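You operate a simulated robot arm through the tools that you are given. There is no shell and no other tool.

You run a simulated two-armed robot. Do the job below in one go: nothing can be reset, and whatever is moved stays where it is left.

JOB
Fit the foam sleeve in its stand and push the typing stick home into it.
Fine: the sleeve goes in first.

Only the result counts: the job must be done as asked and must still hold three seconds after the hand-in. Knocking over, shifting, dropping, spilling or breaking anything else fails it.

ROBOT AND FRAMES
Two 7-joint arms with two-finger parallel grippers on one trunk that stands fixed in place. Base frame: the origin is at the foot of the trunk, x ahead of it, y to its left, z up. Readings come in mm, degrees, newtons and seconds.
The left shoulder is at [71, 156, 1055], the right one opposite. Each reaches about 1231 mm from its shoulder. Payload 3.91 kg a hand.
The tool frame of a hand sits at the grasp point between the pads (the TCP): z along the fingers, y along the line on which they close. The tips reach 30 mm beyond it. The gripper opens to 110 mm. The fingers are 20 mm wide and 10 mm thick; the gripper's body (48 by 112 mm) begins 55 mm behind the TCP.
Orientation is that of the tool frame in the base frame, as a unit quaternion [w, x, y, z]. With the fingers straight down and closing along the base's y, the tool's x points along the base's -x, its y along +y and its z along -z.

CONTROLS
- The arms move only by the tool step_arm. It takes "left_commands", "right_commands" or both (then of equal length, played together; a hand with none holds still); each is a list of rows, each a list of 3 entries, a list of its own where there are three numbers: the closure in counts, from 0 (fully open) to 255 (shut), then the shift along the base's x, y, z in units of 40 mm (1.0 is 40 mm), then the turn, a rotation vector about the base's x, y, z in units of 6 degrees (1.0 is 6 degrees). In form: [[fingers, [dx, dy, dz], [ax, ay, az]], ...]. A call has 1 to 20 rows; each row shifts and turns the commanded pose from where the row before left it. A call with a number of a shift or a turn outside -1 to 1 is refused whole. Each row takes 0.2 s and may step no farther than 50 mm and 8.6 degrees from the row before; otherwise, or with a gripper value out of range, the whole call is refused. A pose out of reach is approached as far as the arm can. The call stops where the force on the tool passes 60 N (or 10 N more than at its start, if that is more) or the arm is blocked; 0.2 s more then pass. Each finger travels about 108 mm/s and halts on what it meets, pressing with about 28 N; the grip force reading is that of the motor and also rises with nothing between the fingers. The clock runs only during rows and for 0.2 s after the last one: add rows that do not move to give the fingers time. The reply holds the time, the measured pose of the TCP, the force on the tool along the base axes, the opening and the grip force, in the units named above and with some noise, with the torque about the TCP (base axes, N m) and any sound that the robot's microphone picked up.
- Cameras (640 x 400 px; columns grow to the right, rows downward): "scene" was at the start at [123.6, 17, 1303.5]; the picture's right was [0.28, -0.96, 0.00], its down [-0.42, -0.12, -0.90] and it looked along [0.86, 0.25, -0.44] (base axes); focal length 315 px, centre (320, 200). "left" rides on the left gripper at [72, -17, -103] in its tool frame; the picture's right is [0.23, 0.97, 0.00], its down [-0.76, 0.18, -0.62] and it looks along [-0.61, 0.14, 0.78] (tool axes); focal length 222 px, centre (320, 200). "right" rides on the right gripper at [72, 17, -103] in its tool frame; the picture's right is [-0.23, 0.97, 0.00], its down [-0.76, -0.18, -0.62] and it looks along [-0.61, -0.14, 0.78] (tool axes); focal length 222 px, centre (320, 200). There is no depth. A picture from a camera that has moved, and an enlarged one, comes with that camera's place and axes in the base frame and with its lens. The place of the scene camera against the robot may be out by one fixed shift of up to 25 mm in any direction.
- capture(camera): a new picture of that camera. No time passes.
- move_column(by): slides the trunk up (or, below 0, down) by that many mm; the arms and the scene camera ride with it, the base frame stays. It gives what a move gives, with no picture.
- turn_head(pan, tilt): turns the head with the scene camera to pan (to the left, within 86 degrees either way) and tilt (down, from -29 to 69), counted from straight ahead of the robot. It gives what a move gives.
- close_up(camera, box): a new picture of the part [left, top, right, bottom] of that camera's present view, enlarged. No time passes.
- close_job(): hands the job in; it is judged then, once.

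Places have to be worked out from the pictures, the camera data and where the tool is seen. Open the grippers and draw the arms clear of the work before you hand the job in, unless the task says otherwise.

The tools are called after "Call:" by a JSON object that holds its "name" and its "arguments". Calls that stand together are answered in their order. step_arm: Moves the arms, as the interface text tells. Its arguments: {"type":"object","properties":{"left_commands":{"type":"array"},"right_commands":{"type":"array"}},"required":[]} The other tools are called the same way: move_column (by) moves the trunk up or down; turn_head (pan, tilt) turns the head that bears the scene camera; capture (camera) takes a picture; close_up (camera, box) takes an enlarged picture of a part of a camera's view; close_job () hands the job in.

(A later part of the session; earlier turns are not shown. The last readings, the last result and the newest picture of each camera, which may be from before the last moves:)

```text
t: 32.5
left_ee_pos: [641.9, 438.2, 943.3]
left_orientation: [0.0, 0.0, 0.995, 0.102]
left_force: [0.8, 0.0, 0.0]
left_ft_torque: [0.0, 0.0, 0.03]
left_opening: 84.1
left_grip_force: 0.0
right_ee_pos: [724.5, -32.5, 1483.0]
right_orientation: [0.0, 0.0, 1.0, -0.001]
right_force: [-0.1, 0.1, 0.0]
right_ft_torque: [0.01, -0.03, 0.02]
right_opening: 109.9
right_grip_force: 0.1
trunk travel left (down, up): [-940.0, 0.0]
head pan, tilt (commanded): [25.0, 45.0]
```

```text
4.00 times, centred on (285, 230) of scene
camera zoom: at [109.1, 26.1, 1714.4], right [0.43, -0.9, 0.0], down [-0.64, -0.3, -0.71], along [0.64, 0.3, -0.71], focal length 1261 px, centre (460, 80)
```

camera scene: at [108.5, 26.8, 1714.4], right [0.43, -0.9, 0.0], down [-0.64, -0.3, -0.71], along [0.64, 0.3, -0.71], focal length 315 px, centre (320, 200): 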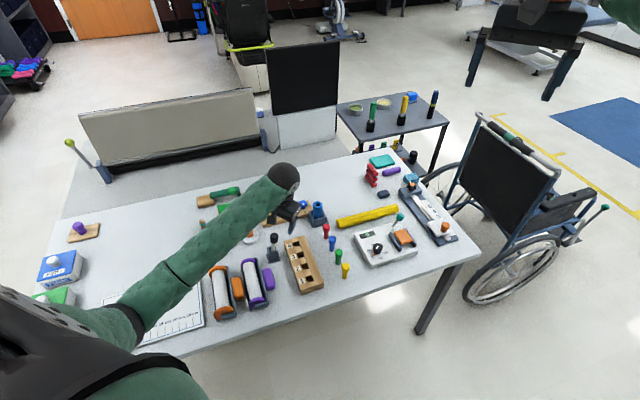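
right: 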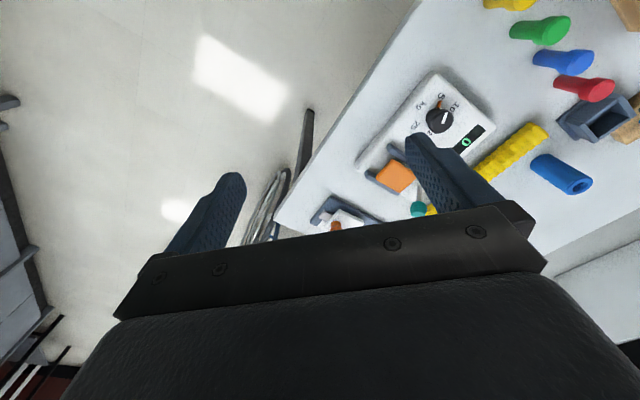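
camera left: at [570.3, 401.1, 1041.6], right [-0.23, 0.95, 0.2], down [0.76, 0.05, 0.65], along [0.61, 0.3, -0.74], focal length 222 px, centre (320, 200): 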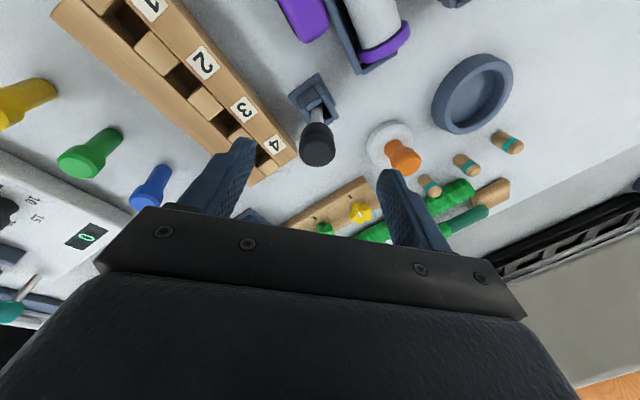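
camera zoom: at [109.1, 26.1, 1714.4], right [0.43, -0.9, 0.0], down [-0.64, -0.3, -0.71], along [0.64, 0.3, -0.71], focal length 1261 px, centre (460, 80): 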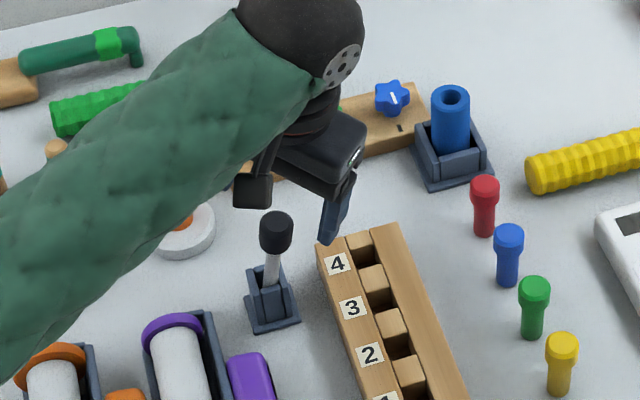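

Combining three views, the head top is near (643.7, 446, 901). I advance along the axis so the fingertips come level with the head's lower edge, then check from the scene camera before closing.

Call:
{"name": "step_arm", "arguments": {"left_commands": [[60, [0.02, 0.08, -0.5], [0, 0, 0]], [60, [0.02, 0.075, -0.5], [0, 0, 0]], [60, [0, 0, 0], [0, 0, 0]]]}}

Call:
{"name": "close_up", "arguments": {"camera": "left", "box": [240, 110, 400, 250]}}

Call:
{"name": "close_up", "arguments": {"camera": "scene", "box": [240, 200, 320, 280]}}

```text
t: 33.3
left_ee_pos: [642.8, 444.7, 902.4]
left_orientation: [0.001, 0.0, 0.995, 0.101]
left_force: [0.2, -0.5, 0.1]
left_ft_torque: [0.01, 0.0, -0.01]
left_opening: 84.5
left_grip_force: 0.1
right_ee_pos: [724.8, -33.8, 1483.8]
right_orientation: [0.0, 0.0, 1.0, 0.0]
right_force: [-1.0, -0.5, 0.3]
right_ft_torque: [0.0, 0.01, 0.01]
right_opening: 110.3
right_grip_force: 0.1
trunk travel left (down, up): [-940.0, 0.0]
head pan, tilt (commanded): [25.0, 45.0]
```

```text
2.86 times, centred on (320, 180) of left
camera zoom: at [570.9, 407.7, 1000.5], right [-0.23, 0.95, 0.2], down [0.76, 0.05, 0.65], along [0.61, 0.3, -0.74], focal length 635 px, centre (320, 257)
```

zoom: 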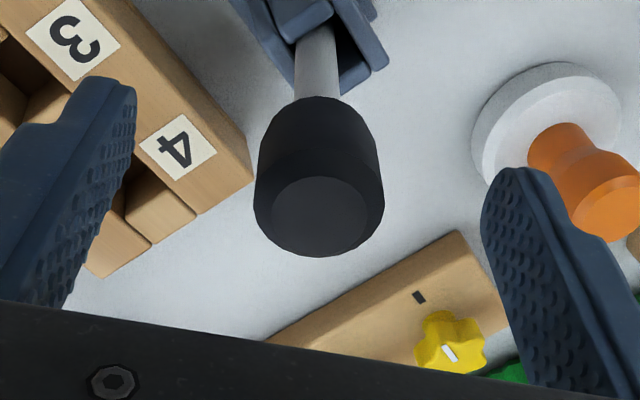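

```text
5.00 times, centred on (280, 240) of scene
camera zoom: at [108.5, 26.4, 1714.4], right [0.43, -0.9, 0.0], down [-0.64, -0.3, -0.71], along [0.64, 0.3, -0.71], focal length 1576 px, centre (520, 0)
```

zoom: 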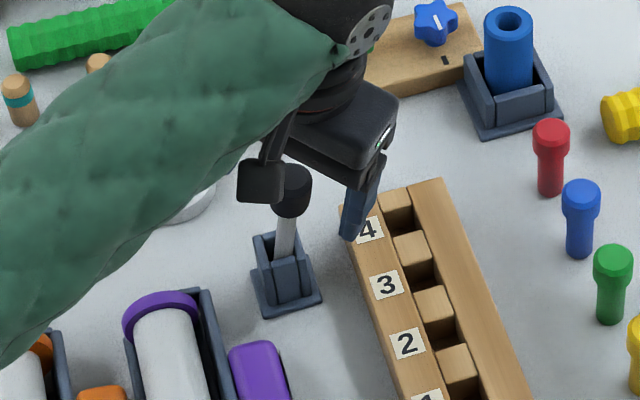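

A nearer view fixes the head top at about (647, 448, 894), head ~29 mm across and ~27 mm tall. I shift +4 mm in x and 4 mm further along the axis so the tips end just above the head's lower edge, then close.

Call:
{"name": "step_arm", "arguments": {"left_commands": [[60, [0.1, 0.045, -0.098], [0, 0, 0]], [60, [0, 0, 0], [0, 0, 0]]]}}

Call:
{"name": "close_up", "arguments": {"camera": "left", "box": [240, 110, 400, 250]}}

```text
t: 33.9
left_ee_pos: [647.2, 447.0, 898.8]
left_orientation: [0.0, 0.0, 0.995, 0.102]
left_force: [0.5, -0.5, -0.1]
left_ft_torque: [0.0, 0.02, 0.0]
left_opening: 84.3
left_grip_force: 0.0
right_ee_pos: [723.3, -32.3, 1483.6]
right_orientation: [0.001, 0.0, 1.0, 0.0]
right_force: [-0.4, 0.1, -0.6]
right_ft_torque: [-0.01, 0.0, 0.01]
right_opening: 109.8
right_grip_force: 0.1
trunk travel left (down, up): [-940.0, 0.0]
head pan, tilt (commanded): [25.0, 45.0]
```

```text
2.86 times, centred on (320, 180) of left
camera zoom: at [575.3, 410.1, 996.9], right [-0.23, 0.95, 0.2], down [0.76, 0.05, 0.65], along [0.61, 0.3, -0.74], focal length 635 px, centre (320, 257)
```

zoom: 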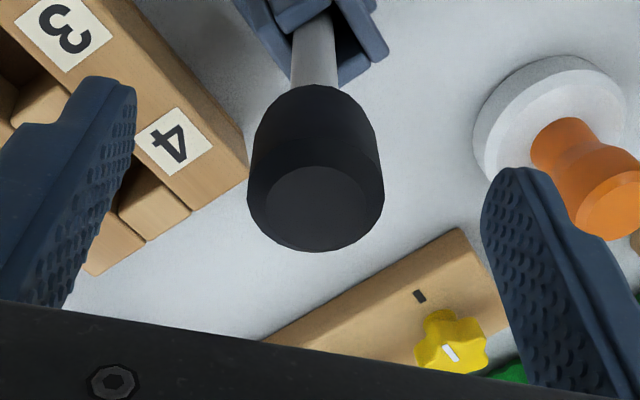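

The head is centred on the tool axis. I close the fingers on it.

Call:
{"name": "step_arm", "arguments": {"left_commands": [[130, [0, 0, 0], [0, 0, 0]], [190, [0, 0, 0], [0, 0, 0]], [255, [0, 0, 0], [0, 0, 0]], [255, [0, 0, 0], [0, 0, 0]], [255, [0, 0, 0], [0, 0, 0]]]}}

Call:
{"name": "close_up", "arguments": {"camera": "left", "box": [240, 110, 400, 250]}}

Call:
{"name": "close_up", "arguments": {"camera": "scene", "box": [240, 200, 320, 280]}}

```text
t: 35.1
left_ee_pos: [647.5, 445.8, 898.9]
left_orientation: [0.0, 0.0, 0.995, 0.101]
left_force: [0.3, -4.2, -1.1]
left_ft_torque: [-0.68, -0.02, 0.01]
left_opening: 26.7
left_grip_force: 27.7
right_ee_pos: [723.3, -33.3, 1483.4]
right_orientation: [0.0, -0.001, 1.0, 0.001]
right_force: [0.2, -0.7, 0.3]
right_ft_torque: [0.02, -0.04, 0.02]
right_opening: 109.9
right_grip_force: 0.1
trunk travel left (down, up): [-940.0, 0.0]
head pan, tilt (commanded): [25.0, 45.0]
```

```text
2.86 times, centred on (320, 180) of left
camera zoom: at [575.4, 409.5, 996.8], right [-0.23, 0.95, 0.2], down [0.76, 0.05, 0.65], along [0.61, 0.3, -0.74], focal length 635 px, centre (320, 257)
```

zoom: 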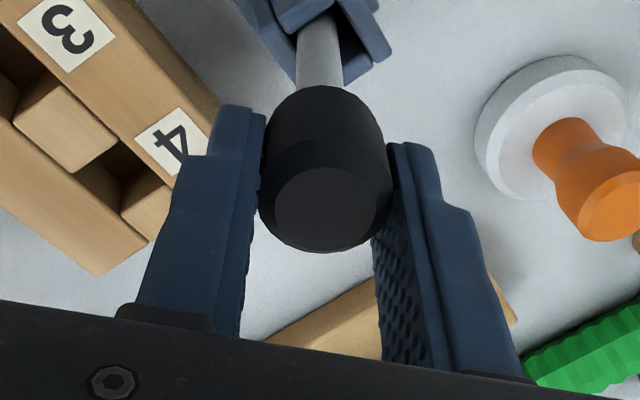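

```text
5.00 times, centred on (280, 240) of scene
camera zoom: at [108.9, 26.1, 1714.4], right [0.43, -0.9, 0.0], down [-0.64, -0.3, -0.71], along [0.64, 0.3, -0.71], focal length 1576 px, centre (520, 0)
```

zoom: 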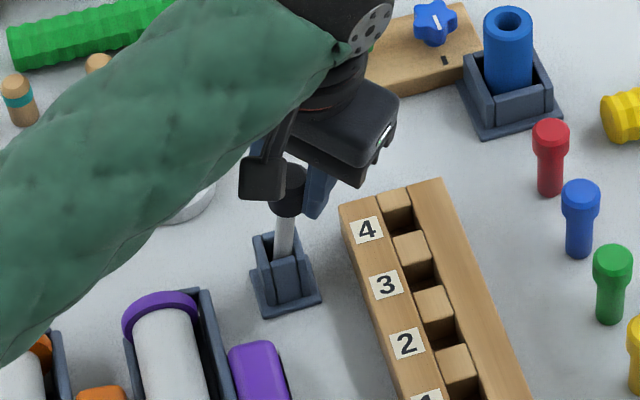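

The head is firmly held (26.7 mm, 28 N) with a small side load from the holder wall. I ease the tilt by 1.5° to unload it and begin drawing the stick out along its axis.

Call:
{"name": "step_arm", "arguments": {"left_commands": [[255, [0, 0, 0], [-0.25, 0, 0]], [255, [0, -0.035, 0.2], [0, 0, 0]], [255, [0, -0.035, 0.2], [0, 0, 0]], [255, [0, 0, 0], [0, 0, 0]]]}}

Call:
{"name": "close_up", "arguments": {"camera": "left", "box": [240, 80, 400, 250]}}

Call:
{"name": "close_up", "arguments": {"camera": "scene", "box": [240, 200, 320, 280]}}

```text
t: 36.1
left_ee_pos: [647.0, 445.9, 915.2]
left_orientation: [0.0, 0.001, 0.996, 0.089]
left_force: [0.4, 0.3, -0.1]
left_ft_torque: [0.0, -0.02, -0.03]
left_opening: 26.3
left_grip_force: 27.8
right_ee_pos: [724.4, -32.5, 1482.5]
right_orientation: [-0.001, 0.001, 1.0, 0.0]
right_force: [-0.5, -0.7, 0.5]
right_ft_torque: [-0.01, 0.04, -0.02]
right_opening: 110.0
right_grip_force: 0.0
trunk travel left (down, up): [-940.0, 0.0]
head pan, tilt (commanded): [25.0, 45.0]
```

```text
2.35 times, centred on (320, 165) of left
camera zoom: at [575.4, 410.6, 1013.7], right [-0.23, 0.96, 0.17], down [0.76, 0.07, 0.65], along [0.61, 0.28, -0.74], focal length 523 px, centre (320, 282)
```

zoom: 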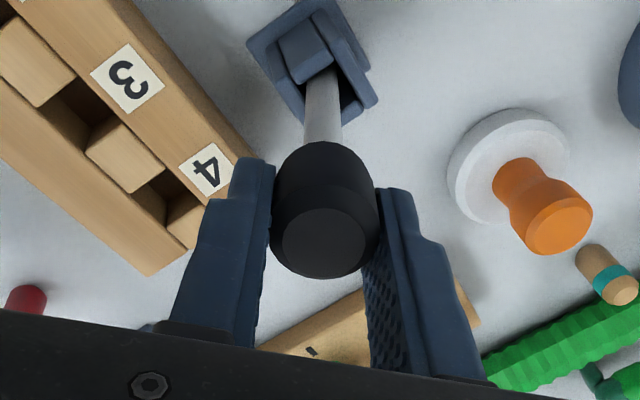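

```text
5.00 times, centred on (280, 240) of scene
camera zoom: at [108.9, 26.7, 1714.4], right [0.43, -0.9, 0.0], down [-0.64, -0.3, -0.71], along [0.64, 0.3, -0.71], focal length 1576 px, centre (520, 0)
```

zoom: 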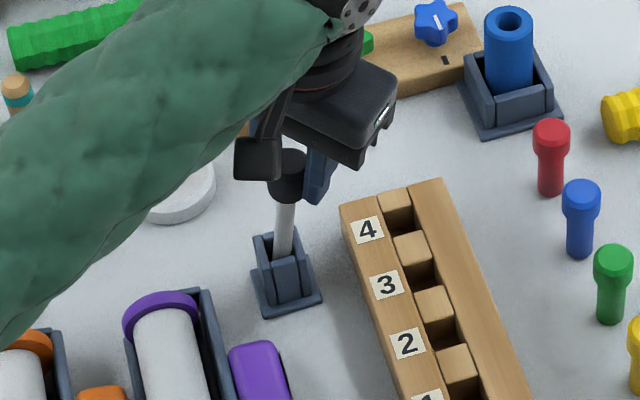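

The stick rises freely with no side load. I keep lifting along its axis until the rod is out of the holder, then higher.

Call:
{"name": "step_arm", "arguments": {"left_commands": [[255, [0, -0.05, 0.3], [0, 0, 0]], [255, [0, -0.05, 0.3], [0, 0, 0]], [255, [0, -0.05, 0.3], [0, 0, 0]], [255, [0, -0.05, 0.3], [0, 0, 0]], [255, [0, 0, 0.6], [0, 0, 0]], [255, [0, 0, 0.8], [0, 0, 0]], [255, [0, 0, 0], [0, 0, 0]]]}}

Call:
{"name": "capture", "arguments": {"camera": "scene"}}

Call:
{"name": "close_up", "arguments": {"camera": "scene", "box": [230, 170, 330, 280]}}

Call:
{"name": "close_up", "arguments": {"camera": "left", "box": [240, 80, 400, 250]}}

```text
t: 37.7
left_ee_pos: [646.3, 435.3, 1018.5]
left_orientation: [0.002, 0.0, 0.996, 0.088]
left_force: [-0.5, -0.3, -0.1]
left_ft_torque: [0.01, 0.0, -0.03]
left_opening: 26.6
left_grip_force: 28.0
right_ee_pos: [724.7, -32.2, 1483.5]
right_orientation: [0.0, 0.0, 1.0, 0.0]
right_force: [-0.7, -0.8, -0.2]
right_ft_torque: [0.0, 0.02, -0.01]
right_opening: 109.9
right_grip_force: 0.1
trunk travel left (down, up): [-940.0, 0.0]
head pan, tilt (commanded): [25.0, 45.0]
```

```text
taken
camera scene: at [108.9, 26.6, 1714.4], right [0.43, -0.9, 0.0], down [-0.64, -0.3, -0.71], along [0.64, 0.3, -0.71], focal length 315 px, centre (320, 200)
```

scene: 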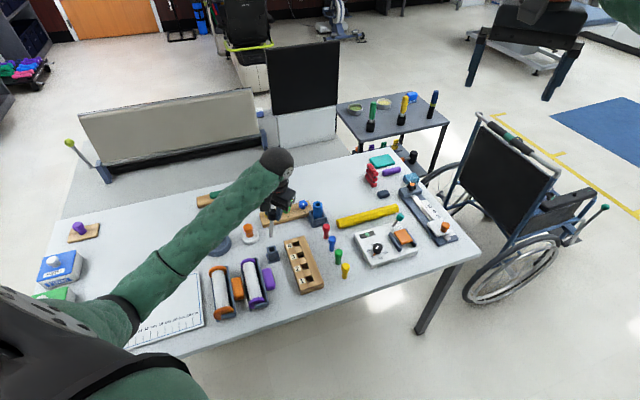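

```text
3.64 times, centred on (280, 225) of scene
camera zoom: at [108.9, 26.6, 1714.4], right [0.43, -0.9, 0.0], down [-0.64, -0.3, -0.71], along [0.64, 0.3, -0.71], focal length 1146 px, centre (466, 109)
```

zoom: 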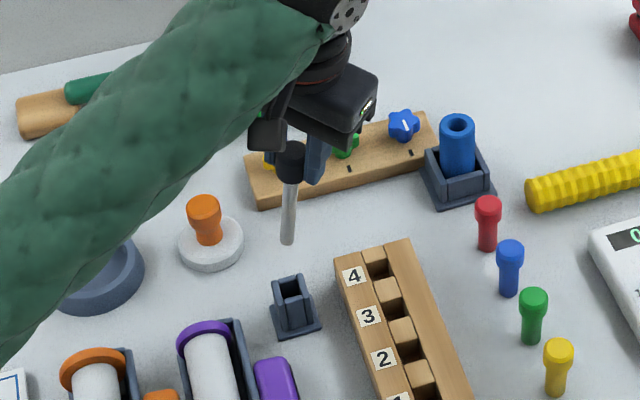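

```text
2.35 times, centred on (320, 165) of left
camera zoom: at [574.8, 402.2, 1117.5], right [-0.23, 0.96, 0.17], down [0.76, 0.07, 0.65], along [0.61, 0.28, -0.74], focal length 523 px, centre (320, 282)
```

zoom: 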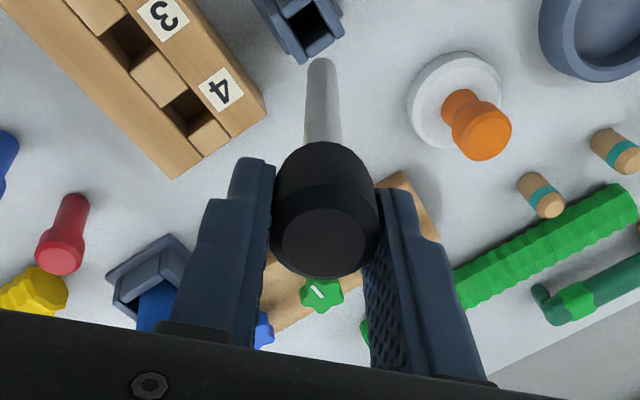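

The stick is free of its holder, held in line with the tool. I straighten the hand to vertical and check the rod's alignment.

Call:
{"name": "step_arm", "arguments": {"left_commands": [[255, [0, 0, 0.1], [-0.57, 0, 0]], [255, [0, 0, 0], [-0.57, 0, 0]], [255, [0, 0, 0], [-0.55, 0, 0]], [255, [0, 0, 0], [0, 0, 0]]]}}

Call:
{"name": "close_up", "arguments": {"camera": "left", "box": [240, 80, 400, 250]}}

Call:
{"name": "close_up", "arguments": {"camera": "scene", "box": [240, 170, 330, 270]}}

```text
t: 38.7
left_ee_pos: [646.8, 436.1, 1021.9]
left_orientation: [0.001, 0.0, 1.0, 0.0]
left_force: [-0.5, 0.3, 0.3]
left_ft_torque: [-0.01, 0.0, 0.02]
left_opening: 26.2
left_grip_force: 28.0
right_ee_pos: [725.1, -32.9, 1482.6]
right_orientation: [0.0, 0.0, 1.0, 0.001]
right_force: [-0.9, -0.3, -0.6]
right_ft_torque: [0.02, -0.05, 0.01]
right_opening: 109.8
right_grip_force: 0.1
trunk travel left (down, up): [-940.0, 0.0]
head pan, tilt (commanded): [25.0, 45.0]
```

```text
2.35 times, centred on (320, 165) of left
camera zoom: at [575.0, 419.3, 1125.4], right [-0.23, 0.97, 0.0], down [0.76, 0.18, 0.62], along [0.61, 0.14, -0.78], focal length 523 px, centre (320, 282)
```

zoom: 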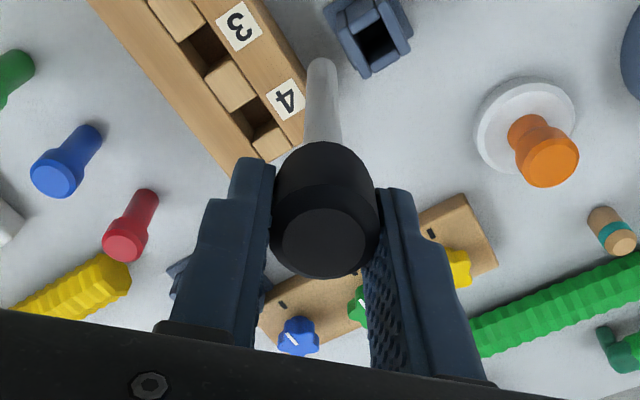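

```text
4.00 times, centred on (285, 220) of scene
camera zoom: at [108.9, 26.4, 1714.4], right [0.43, -0.9, 0.0], down [-0.64, -0.3, -0.71], along [0.64, 0.3, -0.71], focal length 1261 px, centre (460, 120)
```

zoom: 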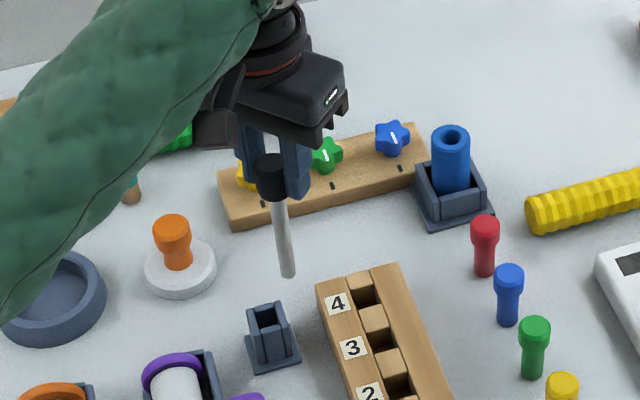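

The rod hangs nearly vertical, its end about 3–4 mm toward −x of the TCP and ~137 mm below it. I carry it over to the sleeve at safe height.

Call:
{"name": "step_arm", "arguments": {"left_commands": [[255, [0.7, -0.1, 0], [0, 0, 0]], [255, [0.9, -0.14, 0], [0, 0, 0]], [255, [0.9, -0.14, 0], [0, 0, 0]], [255, [0.9, -0.14, 0], [0, 0, 0]], [255, [0.9, -0.14, 0], [0, 0, 0]], [255, [0.9, -0.14, 0], [0, 0, 0]], [255, [0.6, -0.1, 0], [0, 0, 0]], [255, [0, 0, 0], [0, 0, 0]]]}}

Call:
{"name": "capture", "arguments": {"camera": "left"}}

Call:
{"name": "capture", "arguments": {"camera": "scene"}}

Call:
{"name": "close_up", "arguments": {"camera": "scene", "box": [280, 130, 370, 230]}}

```text
t: 40.5
left_ee_pos: [876.9, 398.8, 1021.7]
left_orientation: [0.001, -0.001, 1.0, 0.0]
left_force: [0.1, -0.2, -1.0]
left_ft_torque: [-0.04, -0.01, 0.03]
left_opening: 26.3
left_grip_force: 27.7
right_ee_pos: [724.7, -31.3, 1483.6]
right_orientation: [0.001, 0.0, 1.0, -0.001]
right_force: [0.3, 0.0, -0.4]
right_ft_torque: [-0.01, -0.02, 0.03]
right_opening: 109.8
right_grip_force: 0.0
trunk travel left (down, up): [-940.0, 0.0]
head pan, tilt (commanded): [25.0, 45.0]
```

```text
taken
camera left: at [806.0, 382.7, 1125.0], right [-0.23, 0.97, 0.0], down [0.76, 0.18, 0.62], along [0.61, 0.14, -0.78], focal length 222 px, centre (320, 200)
```

left: 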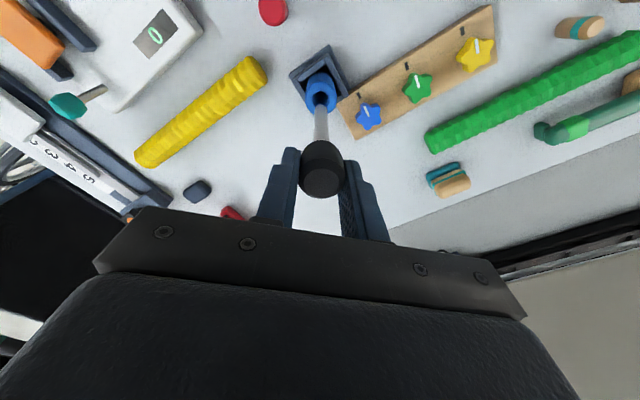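

```text
taken
camera scene: at [108.5, 26.8, 1714.4], right [0.43, -0.9, 0.0], down [-0.64, -0.3, -0.71], along [0.64, 0.3, -0.71], focal length 315 px, centre (320, 200)
```

scene: 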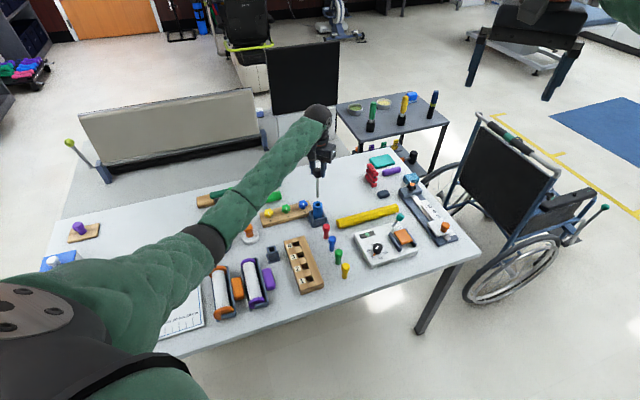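

```text
4.00 times, centred on (325, 180) of scene
camera zoom: at [108.5, 26.8, 1714.4], right [0.43, -0.9, 0.0], down [-0.64, -0.3, -0.71], along [0.64, 0.3, -0.71], focal length 1261 px, centre (300, 280)
```

zoom: 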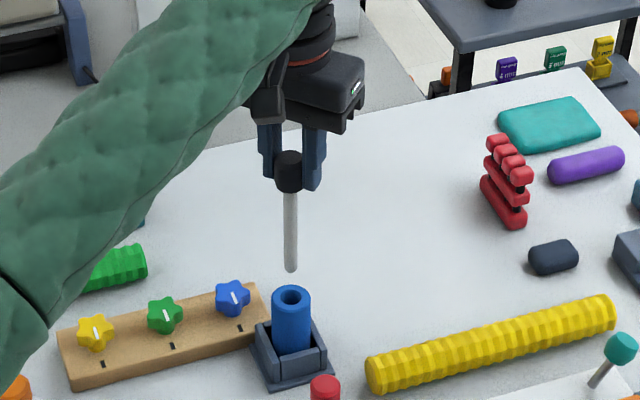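

The rod end is over the sleeve mouth. I lower 20 mm and enlarge both views for fine alignment.

Call:
{"name": "step_arm", "arguments": {"left_commands": [[255, [0, 0, -0.25], [0, 0, 0]], [255, [0, 0, -0.25], [0, 0, 0]], [255, [0, 0, 0], [0, 0, 0]]]}}

Call:
{"name": "close_up", "arguments": {"camera": "left", "box": [280, 40, 360, 140]}}

Call:
{"name": "close_up", "arguments": {"camera": "scene", "box": [295, 165, 345, 220]}}

```text
t: 41.3
left_ee_pos: [878.2, 400.8, 1000.7]
left_orientation: [0.0, 0.0, 1.0, 0.0]
left_force: [0.2, -0.4, -1.1]
left_ft_torque: [0.01, 0.02, -0.02]
left_opening: 26.4
left_grip_force: 27.8
right_ee_pos: [725.2, -32.7, 1484.0]
right_orientation: [0.0, -0.001, 1.0, 0.0]
right_force: [0.0, 0.0, 0.7]
right_ft_torque: [-0.01, 0.0, 0.03]
right_opening: 110.1
right_grip_force: 0.1
trunk travel left (down, up): [-940.0, 0.0]
head pan, tilt (commanded): [25.0, 45.0]
```

```text
4.00 times, centred on (320, 90) of left
camera zoom: at [806.4, 383.8, 1104.6], right [-0.23, 0.97, 0.0], down [0.76, 0.18, 0.62], along [0.61, 0.14, -0.78], focal length 888 px, centre (320, 640)
```

zoom: 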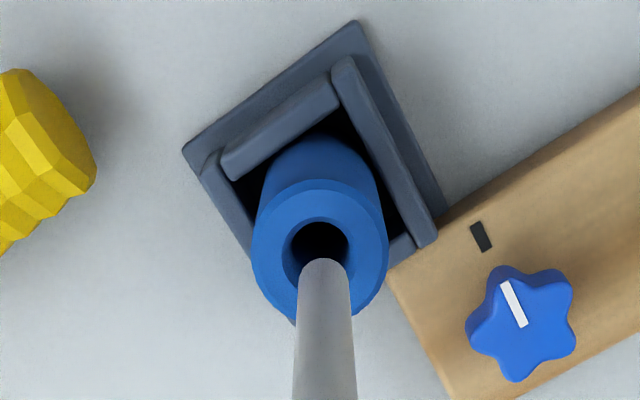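

```text
7.27 times, centred on (320, 192) of scene
camera zoom: at [109.0, 26.3, 1714.4], right [0.43, -0.9, 0.0], down [-0.64, -0.3, -0.71], along [0.64, 0.3, -0.71], focal length 2292 px, centre (320, 254)
```

zoom: 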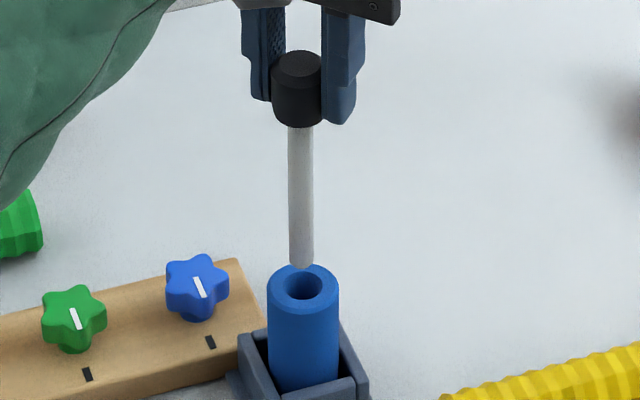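

The rod end is about 4 mm too far in +x and 2 mm in +y relative to the bore. I correct by (−4, −2) mm and lower a few millimetres to re-check with less parallax.

Call:
{"name": "step_arm", "arguments": {"left_commands": [[255, [-0.1, -0.05, 0], [0, 0, 0]], [255, [0, 0, -0.12], [0, 0, 0]], [255, [0, 0, 0], [0, 0, 0]]]}}

Call:
{"name": "close_up", "arguments": {"camera": "left", "box": [290, 60, 350, 130]}}

Call:
{"name": "close_up", "arguments": {"camera": "scene", "box": [300, 180, 340, 215]}}

```text
t: 42.1
left_ee_pos: [874.3, 398.5, 995.8]
left_orientation: [-0.001, 0.0, 1.0, 0.0]
left_force: [-0.7, -0.4, -0.2]
left_ft_torque: [0.05, -0.02, 0.0]
left_opening: 26.4
left_grip_force: 27.9
right_ee_pos: [725.1, -32.2, 1482.8]
right_orientation: [-0.002, -0.001, 1.0, 0.0]
right_force: [0.1, -0.6, -0.2]
right_ft_torque: [-0.03, 0.03, 0.02]
right_opening: 109.9
right_grip_force: 0.1
trunk travel left (down, up): [-940.0, 0.0]
head pan, tilt (commanded): [25.0, 45.0]
```

```text
5.71 times, centred on (320, 95) of left
camera zoom: at [802.3, 381.8, 1099.7], right [-0.23, 0.97, 0.0], down [0.76, 0.18, 0.62], along [0.61, 0.14, -0.78], focal length 1269 px, centre (320, 800)
```

zoom: 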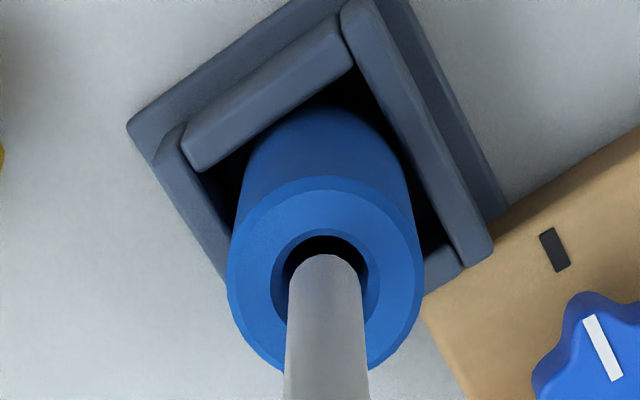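

```text
11.43 times, centred on (320, 198) of scene
camera zoom: at [109.2, 26.5, 1714.3], right [0.43, -0.9, 0.0], down [-0.64, -0.3, -0.71], along [0.64, 0.3, -0.71], focal length 3602 px, centre (320, 229)
```

zoom: 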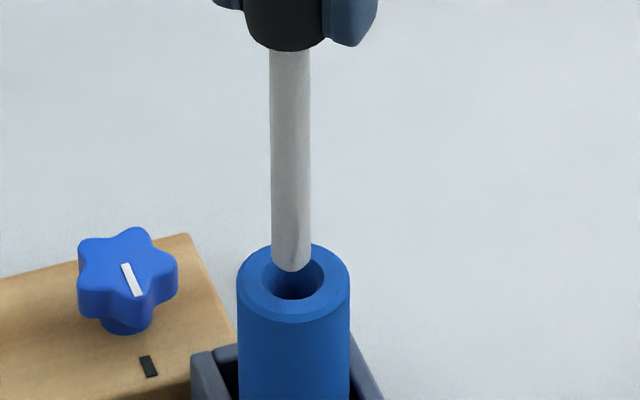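

The rod end and bore now agree within about a millimetre in both views. I lower it gently into the mouth, watching the force.

Call:
{"name": "step_arm", "arguments": {"left_commands": [[255, [-0.01, -0.01, -0.1], [0, 0, 0]], [255, [0, 0, -0.1], [0, 0, 0]], [255, [0, 0, -0.1], [0, 0, 0]], [255, [0, 0, 0], [0, 0, 0]]]}}

Call:
{"name": "close_up", "arguments": {"camera": "left", "box": [290, 60, 350, 130]}}

Call:
{"name": "close_up", "arguments": {"camera": "scene", "box": [300, 180, 340, 215]}}

```text
t: 43.1
left_ee_pos: [875.0, 398.2, 985.4]
left_orientation: [0.002, 0.0, 1.0, 0.001]
left_force: [-0.3, -0.5, 4.8]
left_ft_torque: [-0.07, 0.1, 0.0]
left_opening: 26.5
left_grip_force: 28.2
right_ee_pos: [725.1, -32.9, 1484.0]
right_orientation: [0.001, 0.0, 1.0, 0.0]
right_force: [0.7, -0.3, -0.1]
right_ft_torque: [0.03, 0.02, 0.02]
right_opening: 110.0
right_grip_force: 0.1
trunk travel left (down, up): [-940.0, 0.0]
head pan, tilt (commanded): [25.0, 45.0]
```

```text
5.71 times, centred on (320, 95) of left
camera zoom: at [802.2, 381.2, 1089.2], right [-0.23, 0.97, 0.0], down [0.76, 0.18, 0.62], along [0.61, 0.14, -0.78], focal length 1269 px, centre (320, 800)
```

zoom: 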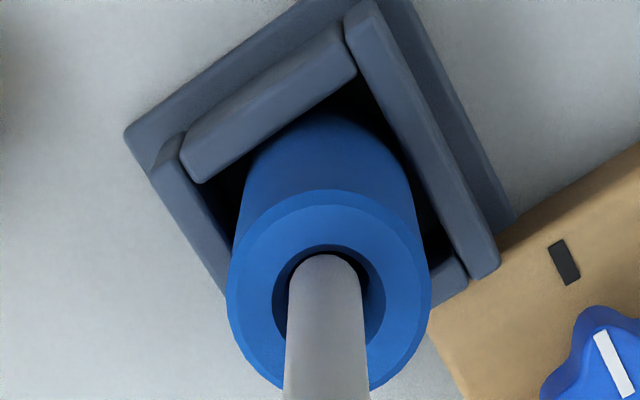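

```text
11.43 times, centred on (320, 198) of scene
camera zoom: at [108.7, 26.2, 1714.5], right [0.43, -0.9, 0.0], down [-0.64, -0.3, -0.71], along [0.64, 0.3, -0.71], focal length 3602 px, centre (320, 229)
```

zoom: 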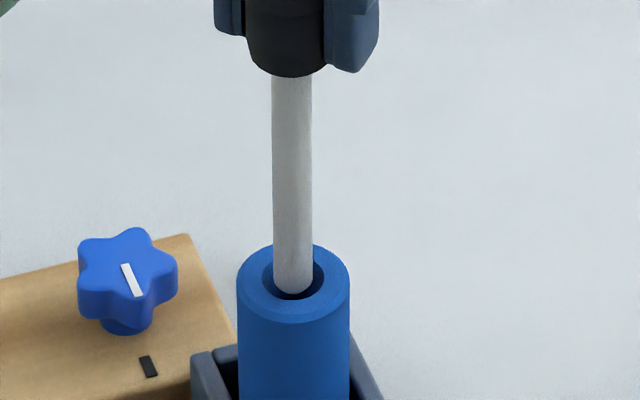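

There is 4.8 N on the rod end with a moment suggesting contact on the −x side of the bore. I lift 2 mm, shift +1.2 mm in x and +0.4 mm in y, and try again.

Call:
{"name": "step_arm", "arguments": {"left_commands": [[255, [0, 0, 0.06], [0, 0, 0]], [255, [0.03, 0.01, 0], [0, 0, 0]], [255, [0, 0, -0.06], [0, 0, 0]], [255, [0, 0, -0.05], [0, 0, 0]], [255, [0, 0, 0], [0, 0, 0]]]}}

Call:
{"name": "close_up", "arguments": {"camera": "left", "box": [290, 60, 350, 130]}}

Call:
{"name": "close_up", "arguments": {"camera": "scene", "box": [300, 180, 340, 215]}}

```text
t: 44.3
left_ee_pos: [875.7, 397.9, 982.3]
left_orientation: [0.0, 0.0, 1.0, -0.001]
left_force: [-0.4, 0.8, -1.2]
left_ft_torque: [0.0, -0.04, 0.01]
left_opening: 26.1
left_grip_force: 27.8
right_ee_pos: [724.3, -32.9, 1483.8]
right_orientation: [0.001, -0.001, 1.0, -0.001]
right_force: [0.3, -0.8, -0.2]
right_ft_torque: [-0.02, 0.0, -0.01]
right_opening: 109.9
right_grip_force: 0.0
trunk travel left (down, up): [-940.0, 0.0]
head pan, tilt (commanded): [25.0, 45.0]
```

```text
5.71 times, centred on (320, 95) of left
camera zoom: at [804.2, 381.4, 1086.1], right [-0.23, 0.97, 0.0], down [0.76, 0.18, 0.62], along [0.61, 0.14, -0.78], focal length 1269 px, centre (320, 800)
```

zoom: 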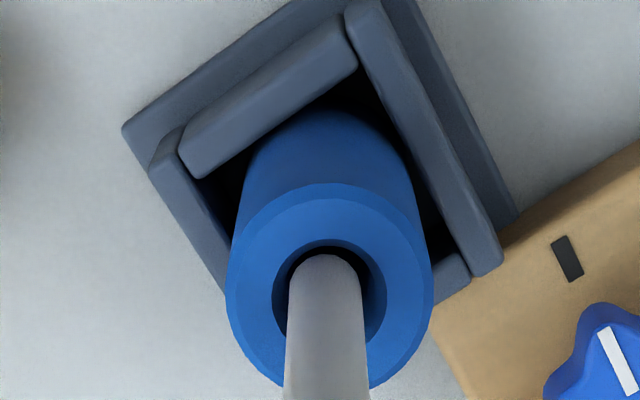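

```text
11.43 times, centred on (320, 198) of scene
camera zoom: at [108.9, 26.4, 1714.4], right [0.43, -0.9, 0.0], down [-0.64, -0.3, -0.71], along [0.64, 0.3, -0.71], focal length 3602 px, centre (320, 229)
```

zoom: 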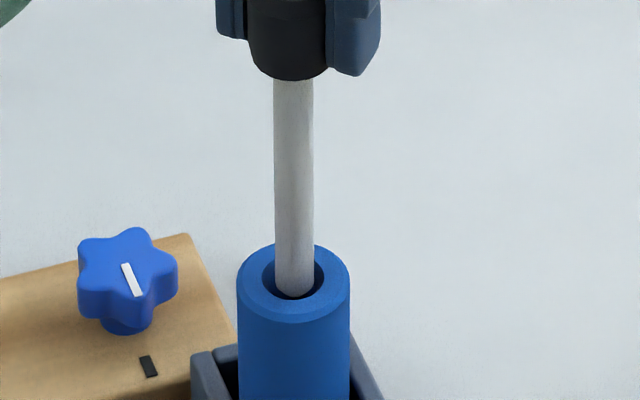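

No contact force now, with the end just inside the mouth. I continue lowering step by step.

Call:
{"name": "step_arm", "arguments": {"left_commands": [[255, [0, 0, -0.1], [0, 0, 0]], [255, [0, 0, -0.1], [0, 0, 0]], [255, [0, 0, -0.1], [0, 0, 0]], [255, [0, 0, 0], [0, 0, 0]]]}}

Call:
{"name": "close_up", "arguments": {"camera": "scene", "box": [300, 180, 340, 215]}}

Call:
{"name": "close_up", "arguments": {"camera": "left", "box": [290, 60, 350, 130]}}

```text
t: 45.3
left_ee_pos: [877.0, 398.3, 970.2]
left_orientation: [0.0, 0.0, 1.0, 0.0]
left_force: [0.2, 0.9, -0.5]
left_ft_torque: [0.01, -0.03, 0.02]
left_opening: 26.3
left_grip_force: 27.8
right_ee_pos: [725.4, -33.6, 1483.4]
right_orientation: [0.0, 0.0, 1.0, 0.001]
right_force: [-0.4, 0.0, 0.5]
right_ft_torque: [-0.02, -0.02, -0.03]
right_opening: 110.1
right_grip_force: 0.1
trunk travel left (down, up): [-940.0, 0.0]
head pan, tilt (commanded): [25.0, 45.0]
```

```text
11.43 times, centred on (320, 198) of scene
camera zoom: at [109.1, 26.4, 1714.4], right [0.43, -0.9, 0.0], down [-0.64, -0.3, -0.71], along [0.64, 0.3, -0.71], focal length 3602 px, centre (320, 229)
```

zoom: 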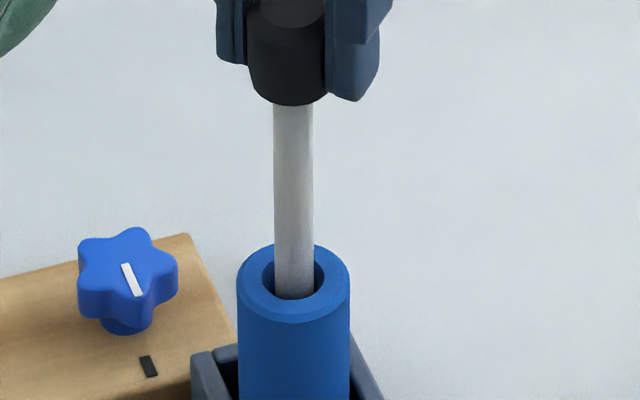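

```text
5.71 times, centred on (320, 95) of left
camera zoom: at [804.6, 381.9, 1074.8], right [-0.23, 0.97, 0.0], down [0.76, 0.18, 0.62], along [0.61, 0.14, -0.78], focal length 1269 px, centre (320, 800)
```

zoom: 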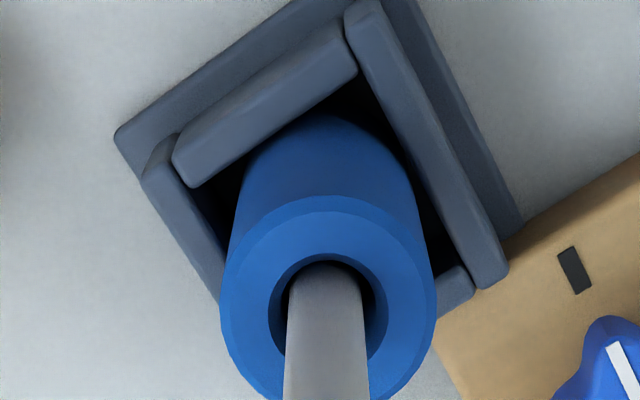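

The rod is going into the bore freely. I continue lowering.

Call:
{"name": "step_arm", "arguments": {"left_commands": [[255, [0, 0, -0.12], [0, 0, 0]], [255, [0, 0, -0.12], [0, 0, 0]], [255, [0, 0, -0.12], [0, 0, 0]], [255, [0, 0, -0.12], [0, 0, 0]], [255, [0, 0, -0.12], [0, 0, 0]], [255, [0, 0, 0], [0, 0, 0]]]}}

Call:
{"name": "close_up", "arguments": {"camera": "scene", "box": [295, 170, 345, 215]}}

Call:
{"name": "close_up", "arguments": {"camera": "left", "box": [270, 60, 370, 180]}}

```text
t: 46.7
left_ee_pos: [877.0, 397.4, 945.3]
left_orientation: [0.0, 0.0, 1.0, -0.001]
left_force: [0.4, 0.0, -0.5]
left_ft_torque: [-0.03, 0.0, 0.0]
left_opening: 26.2
left_grip_force: 28.0
right_ee_pos: [724.7, -32.9, 1482.9]
right_orientation: [0.0, 0.0, 1.0, 0.0]
right_force: [-0.8, 0.8, -0.6]
right_ft_torque: [-0.01, 0.0, -0.02]
right_opening: 110.1
right_grip_force: 0.1
trunk travel left (down, up): [-940.0, 0.0]
head pan, tilt (commanded): [25.0, 45.0]
```

```text
8.89 times, centred on (320, 192) of scene
camera zoom: at [109.0, 26.4, 1714.4], right [0.43, -0.9, 0.0], down [-0.64, -0.3, -0.71], along [0.64, 0.3, -0.71], focal length 2802 px, centre (320, 267)
```

zoom: 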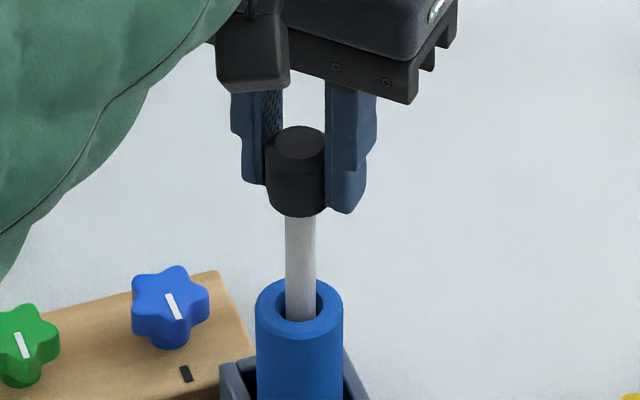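

```text
3.33 times, centred on (320, 120) of left
camera zoom: at [804.2, 381.4, 1049.8], right [-0.23, 0.97, 0.0], down [0.76, 0.18, 0.62], along [0.61, 0.14, -0.78], focal length 740 px, centre (320, 467)
```

zoom: 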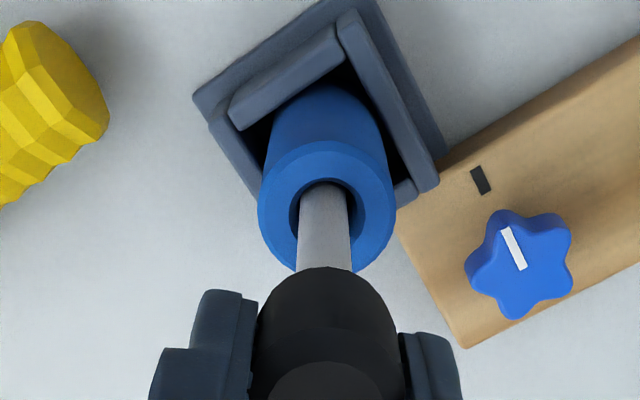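

About 40 mm remain to the stand's floor and there's still no resistance. I continue down.

Call:
{"name": "step_arm", "arguments": {"left_commands": [[255, [0, 0, -0.12], [0, 0, 0]], [255, [0, 0, -0.12], [0, 0, 0]], [255, [0, 0, -0.12], [0, 0, 0]], [255, [0, 0, -0.12], [0, 0, 0]], [255, [0, 0, -0.12], [0, 0, 0]], [255, [0, 0, -0.12], [0, 0, 0]], [255, [0, 0, 0], [0, 0, 0]]]}}

Call:
{"name": "close_up", "arguments": {"camera": "scene", "box": [295, 170, 345, 215]}}

Call:
{"name": "close_up", "arguments": {"camera": "left", "box": [270, 80, 370, 200]}}

```text
t: 48.3
left_ee_pos: [876.2, 397.7, 916.7]
left_orientation: [0.0, 0.0, 1.0, 0.001]
left_force: [-0.3, -0.3, 0.4]
left_ft_torque: [0.01, -0.02, 0.04]
left_opening: 26.1
left_grip_force: 27.7
right_ee_pos: [724.3, -32.5, 1484.4]
right_orientation: [0.0, 0.0, 1.0, 0.0]
right_force: [0.3, 0.8, 0.1]
right_ft_torque: [0.0, 0.04, -0.02]
right_opening: 110.3
right_grip_force: 0.1
trunk travel left (down, up): [-940.0, 0.0]
head pan, tilt (commanded): [25.0, 45.0]
```

```text
8.89 times, centred on (320, 192) of scene
camera zoom: at [109.0, 26.4, 1714.4], right [0.43, -0.9, 0.0], down [-0.64, -0.3, -0.71], along [0.64, 0.3, -0.71], focal length 2802 px, centre (320, 267)
```

zoom: 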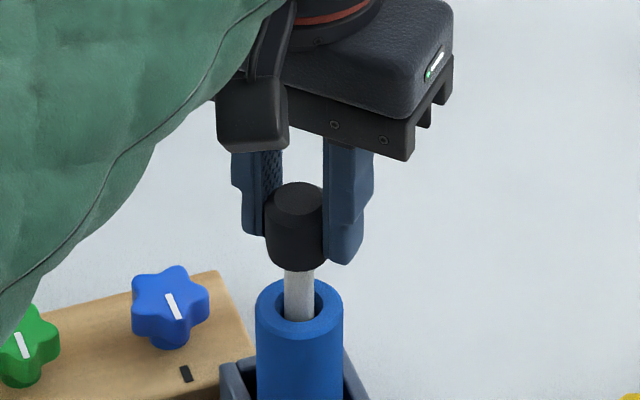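

```text
3.33 times, centred on (320, 140) of left
camera zoom: at [803.9, 381.8, 1020.6], right [-0.23, 0.97, 0.0], down [0.76, 0.18, 0.62], along [0.61, 0.14, -0.78], focal length 740 px, centre (320, 400)
```

zoom: 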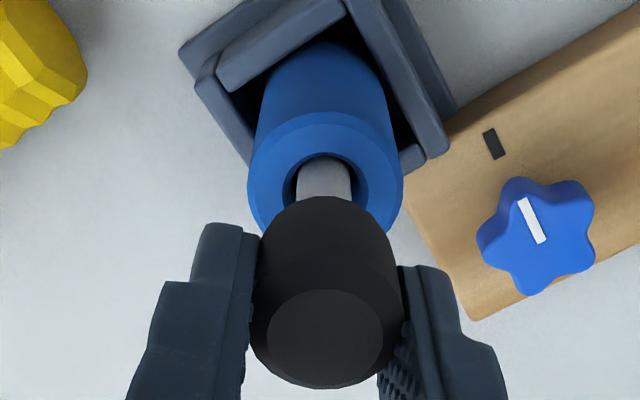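

Roughly 10 mm remain. I go on in small steps until the floor is felt.

Call:
{"name": "step_arm", "arguments": {"left_commands": [[255, [0, 0, -0.08], [0, 0, 0]], [255, [0, 0, -0.08], [0, 0, 0]], [255, [0, 0, -0.08], [0, 0, 0]], [255, [0, 0, 0], [0, 0, 0]]]}}

```text
t: 49.3
left_ee_pos: [876.5, 398.2, 908.2]
left_orientation: [0.001, -0.001, 1.0, 0.0]
left_force: [-0.5, -0.6, -0.4]
left_ft_torque: [0.01, 0.0, 0.04]
left_opening: 25.8
left_grip_force: 27.5
right_ee_pos: [724.9, -32.1, 1484.0]
right_orientation: [0.0, 0.0, 1.0, 0.0]
right_force: [-0.5, -0.3, 0.8]
right_ft_torque: [-0.04, 0.0, 0.02]
right_opening: 109.9
right_grip_force: 0.1
trunk travel left (down, up): [-940.0, 0.0]
head pan, tilt (commanded): [25.0, 45.0]
```

Still no contact. I continue down with small steps.

Call:
{"name": "step_arm", "arguments": {"left_commands": [[255, [0, 0, -0.06], [0, 0, 0]], [255, [0, 0, -0.06], [0, 0, 0]], [255, [0, 0, -0.06], [0, 0, 0]], [255, [0, 0, 0], [0, 0, 0]]]}}

Call:
{"name": "close_up", "arguments": {"camera": "scene", "box": [295, 170, 345, 215]}}

Call:
{"name": "close_up", "arguments": {"camera": "left", "box": [270, 80, 370, 200]}}

```text
t: 50.3
left_ee_pos: [875.9, 396.7, 903.1]
left_orientation: [0.001, 0.0, 1.0, 0.0]
left_force: [-0.6, 0.8, 6.2]
left_ft_torque: [0.07, 0.04, 0.03]
left_opening: 25.8
left_grip_force: 28.2
right_ee_pos: [724.1, -32.5, 1483.6]
right_orientation: [0.0, -0.001, 1.0, 0.0]
right_force: [0.4, 0.0, -0.7]
right_ft_torque: [0.02, -0.01, -0.01]
right_opening: 109.8
right_grip_force: 0.1
trunk travel left (down, up): [-940.0, 0.0]
head pan, tilt (commanded): [25.0, 45.0]
```

```text
8.89 times, centred on (320, 192) of scene
camera zoom: at [108.3, 26.1, 1714.6], right [0.43, -0.9, 0.0], down [-0.64, -0.3, -0.71], along [0.64, 0.3, -0.71], focal length 2802 px, centre (320, 267)
```

zoom: 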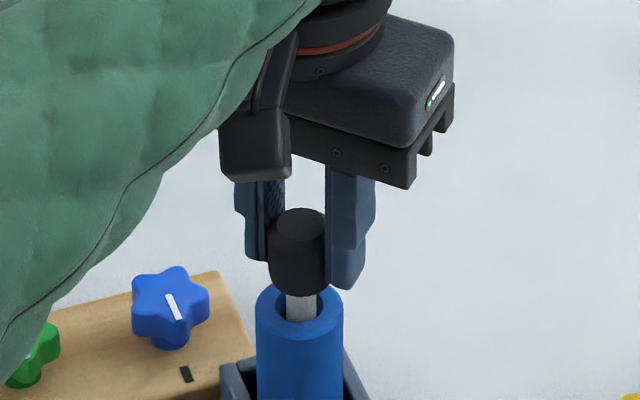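

```text
3.33 times, centred on (320, 140) of left
camera zoom: at [803.8, 380.9, 1006.3], right [-0.23, 0.97, 0.0], down [0.76, 0.18, 0.62], along [0.61, 0.14, -0.78], focal length 740 px, centre (320, 400)
```

zoom: 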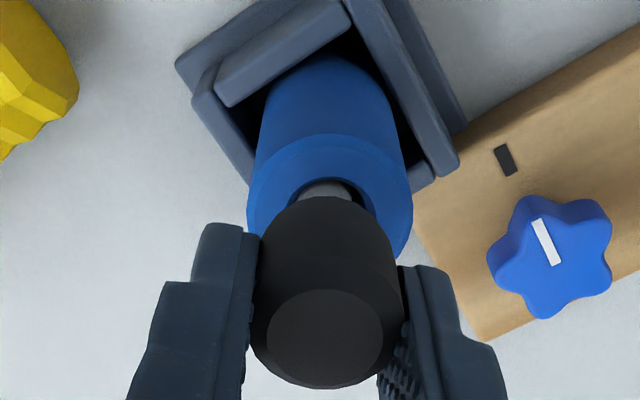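

At TCP z≈903 a 6 N upward force appears, about where the rod end should meet the stand's floor. I push a little further to see whether it moves on or is truly home.

Call:
{"name": "step_arm", "arguments": {"left_commands": [[255, [0, 0, -0.05], [0, 0, 0]], [255, [0, 0, -0.05], [0, 0, 0]], [255, [0, 0, 0], [0, 0, 0]]]}}

Call:
{"name": "close_up", "arguments": {"camera": "scene", "box": [295, 170, 345, 215]}}

Call:
{"name": "close_up", "arguments": {"camera": "left", "box": [270, 80, 370, 200]}}

```text
t: 51.1
left_ee_pos: [875.0, 396.9, 899.2]
left_orientation: [0.002, 0.0, 1.0, 0.0]
left_force: [0.9, 1.2, 19.9]
left_ft_torque: [0.09, -0.1, 0.05]
left_opening: 26.0
left_grip_force: 28.0
right_ee_pos: [722.6, -33.5, 1483.4]
right_orientation: [0.0, 0.0, 1.0, 0.0]
right_force: [-0.2, 0.6, 0.0]
right_ft_torque: [-0.02, 0.01, -0.01]
right_opening: 109.9
right_grip_force: 0.1
trunk travel left (down, up): [-940.0, 0.0]
head pan, tilt (commanded): [25.0, 45.0]
```

```text
8.89 times, centred on (320, 192) of scene
camera zoom: at [106.9, 25.5, 1714.6], right [0.43, -0.9, 0.0], down [-0.64, -0.3, -0.71], along [0.64, 0.3, -0.71], focal length 2802 px, centre (320, 267)
```

zoom: 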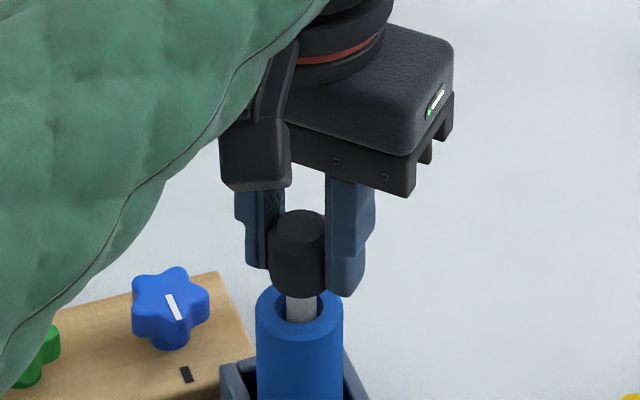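

```text
3.33 times, centred on (320, 140) of left
camera zoom: at [803.0, 380.5, 1002.7], right [-0.23, 0.97, 0.0], down [0.76, 0.18, 0.63], along [0.61, 0.14, -0.78], focal length 740 px, centre (320, 400)
```

zoom: 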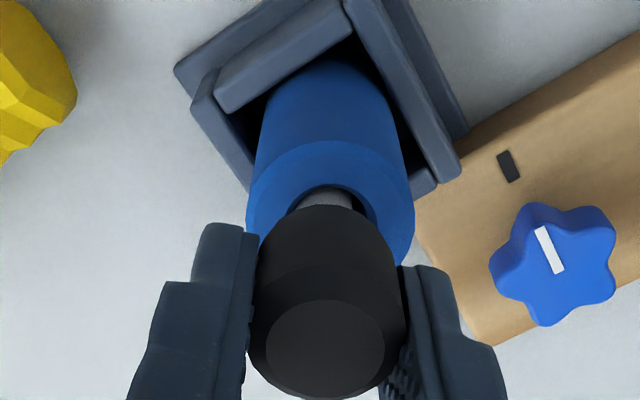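

The head slipped in the fingers under 20 N while the stick itself stayed put, so the rod end is on the floor. I relax, open the fingers, and rise clear to inspect; then I'll press on the head from above with closed fingers to make sure it is home.

Call:
{"name": "step_arm", "arguments": {"left_commands": [[255, [0, 0, 0.08], [0, 0, 0]], [180, [0, 0, 0], [0, 0, 0]], [130, [0, 0, 0], [0, 0, 0]], [110, [0, 0, 0], [0, 0, 0]], [110, [0, 0, 0.3], [0, 0, 0]], [110, [0, 0, 0.6], [0, 0, 0]], [110, [0, 0, 0.8], [0, 0, 0]], [110, [0, 0, 0], [0, 0, 0]]]}}

Call:
{"name": "close_up", "arguments": {"camera": "scene", "box": [285, 160, 355, 225]}}

Call:
{"name": "close_up", "arguments": {"camera": "left", "box": [270, 70, 380, 180]}}

```text
t: 52.9
left_ee_pos: [876.3, 396.8, 967.7]
left_orientation: [0.0, -0.001, 1.0, 0.0]
left_force: [0.4, 0.4, -0.4]
left_ft_torque: [0.0, 0.03, -0.02]
left_opening: 62.6
left_grip_force: 0.0
right_ee_pos: [724.2, -32.1, 1481.9]
right_orientation: [0.001, 0.0, 1.0, -0.001]
right_force: [0.3, -0.1, 0.6]
right_ft_torque: [0.0, -0.03, 0.01]
right_opening: 110.1
right_grip_force: 0.0
trunk travel left (down, up): [-940.0, 0.0]
head pan, tilt (commanded): [25.0, 45.0]
```

```text
6.15 times, centred on (320, 192) of scene
camera zoom: at [109.1, 26.5, 1714.4], right [0.43, -0.9, 0.0], down [-0.64, -0.3, -0.71], along [0.64, 0.3, -0.71], focal length 1940 px, centre (320, 246)
```

zoom: 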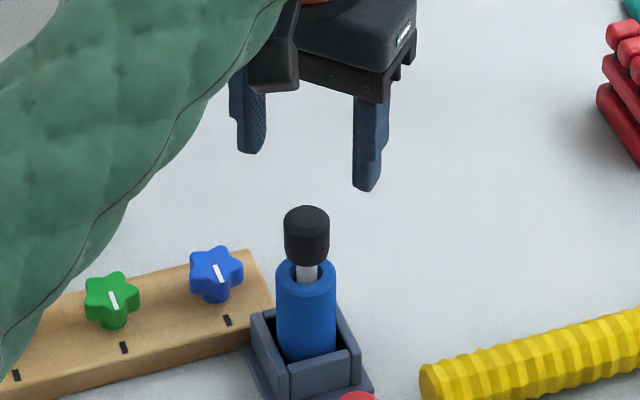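

```text
3.64 times, centred on (325, 125) of left
camera zoom: at [803.5, 380.9, 1072.1], right [-0.23, 0.97, 0.0], down [0.76, 0.18, 0.62], along [0.61, 0.14, -0.78], focal length 808 px, centre (302, 473)
```

zoom: 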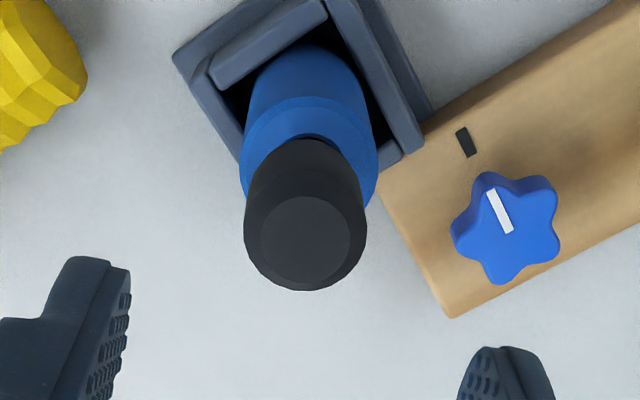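

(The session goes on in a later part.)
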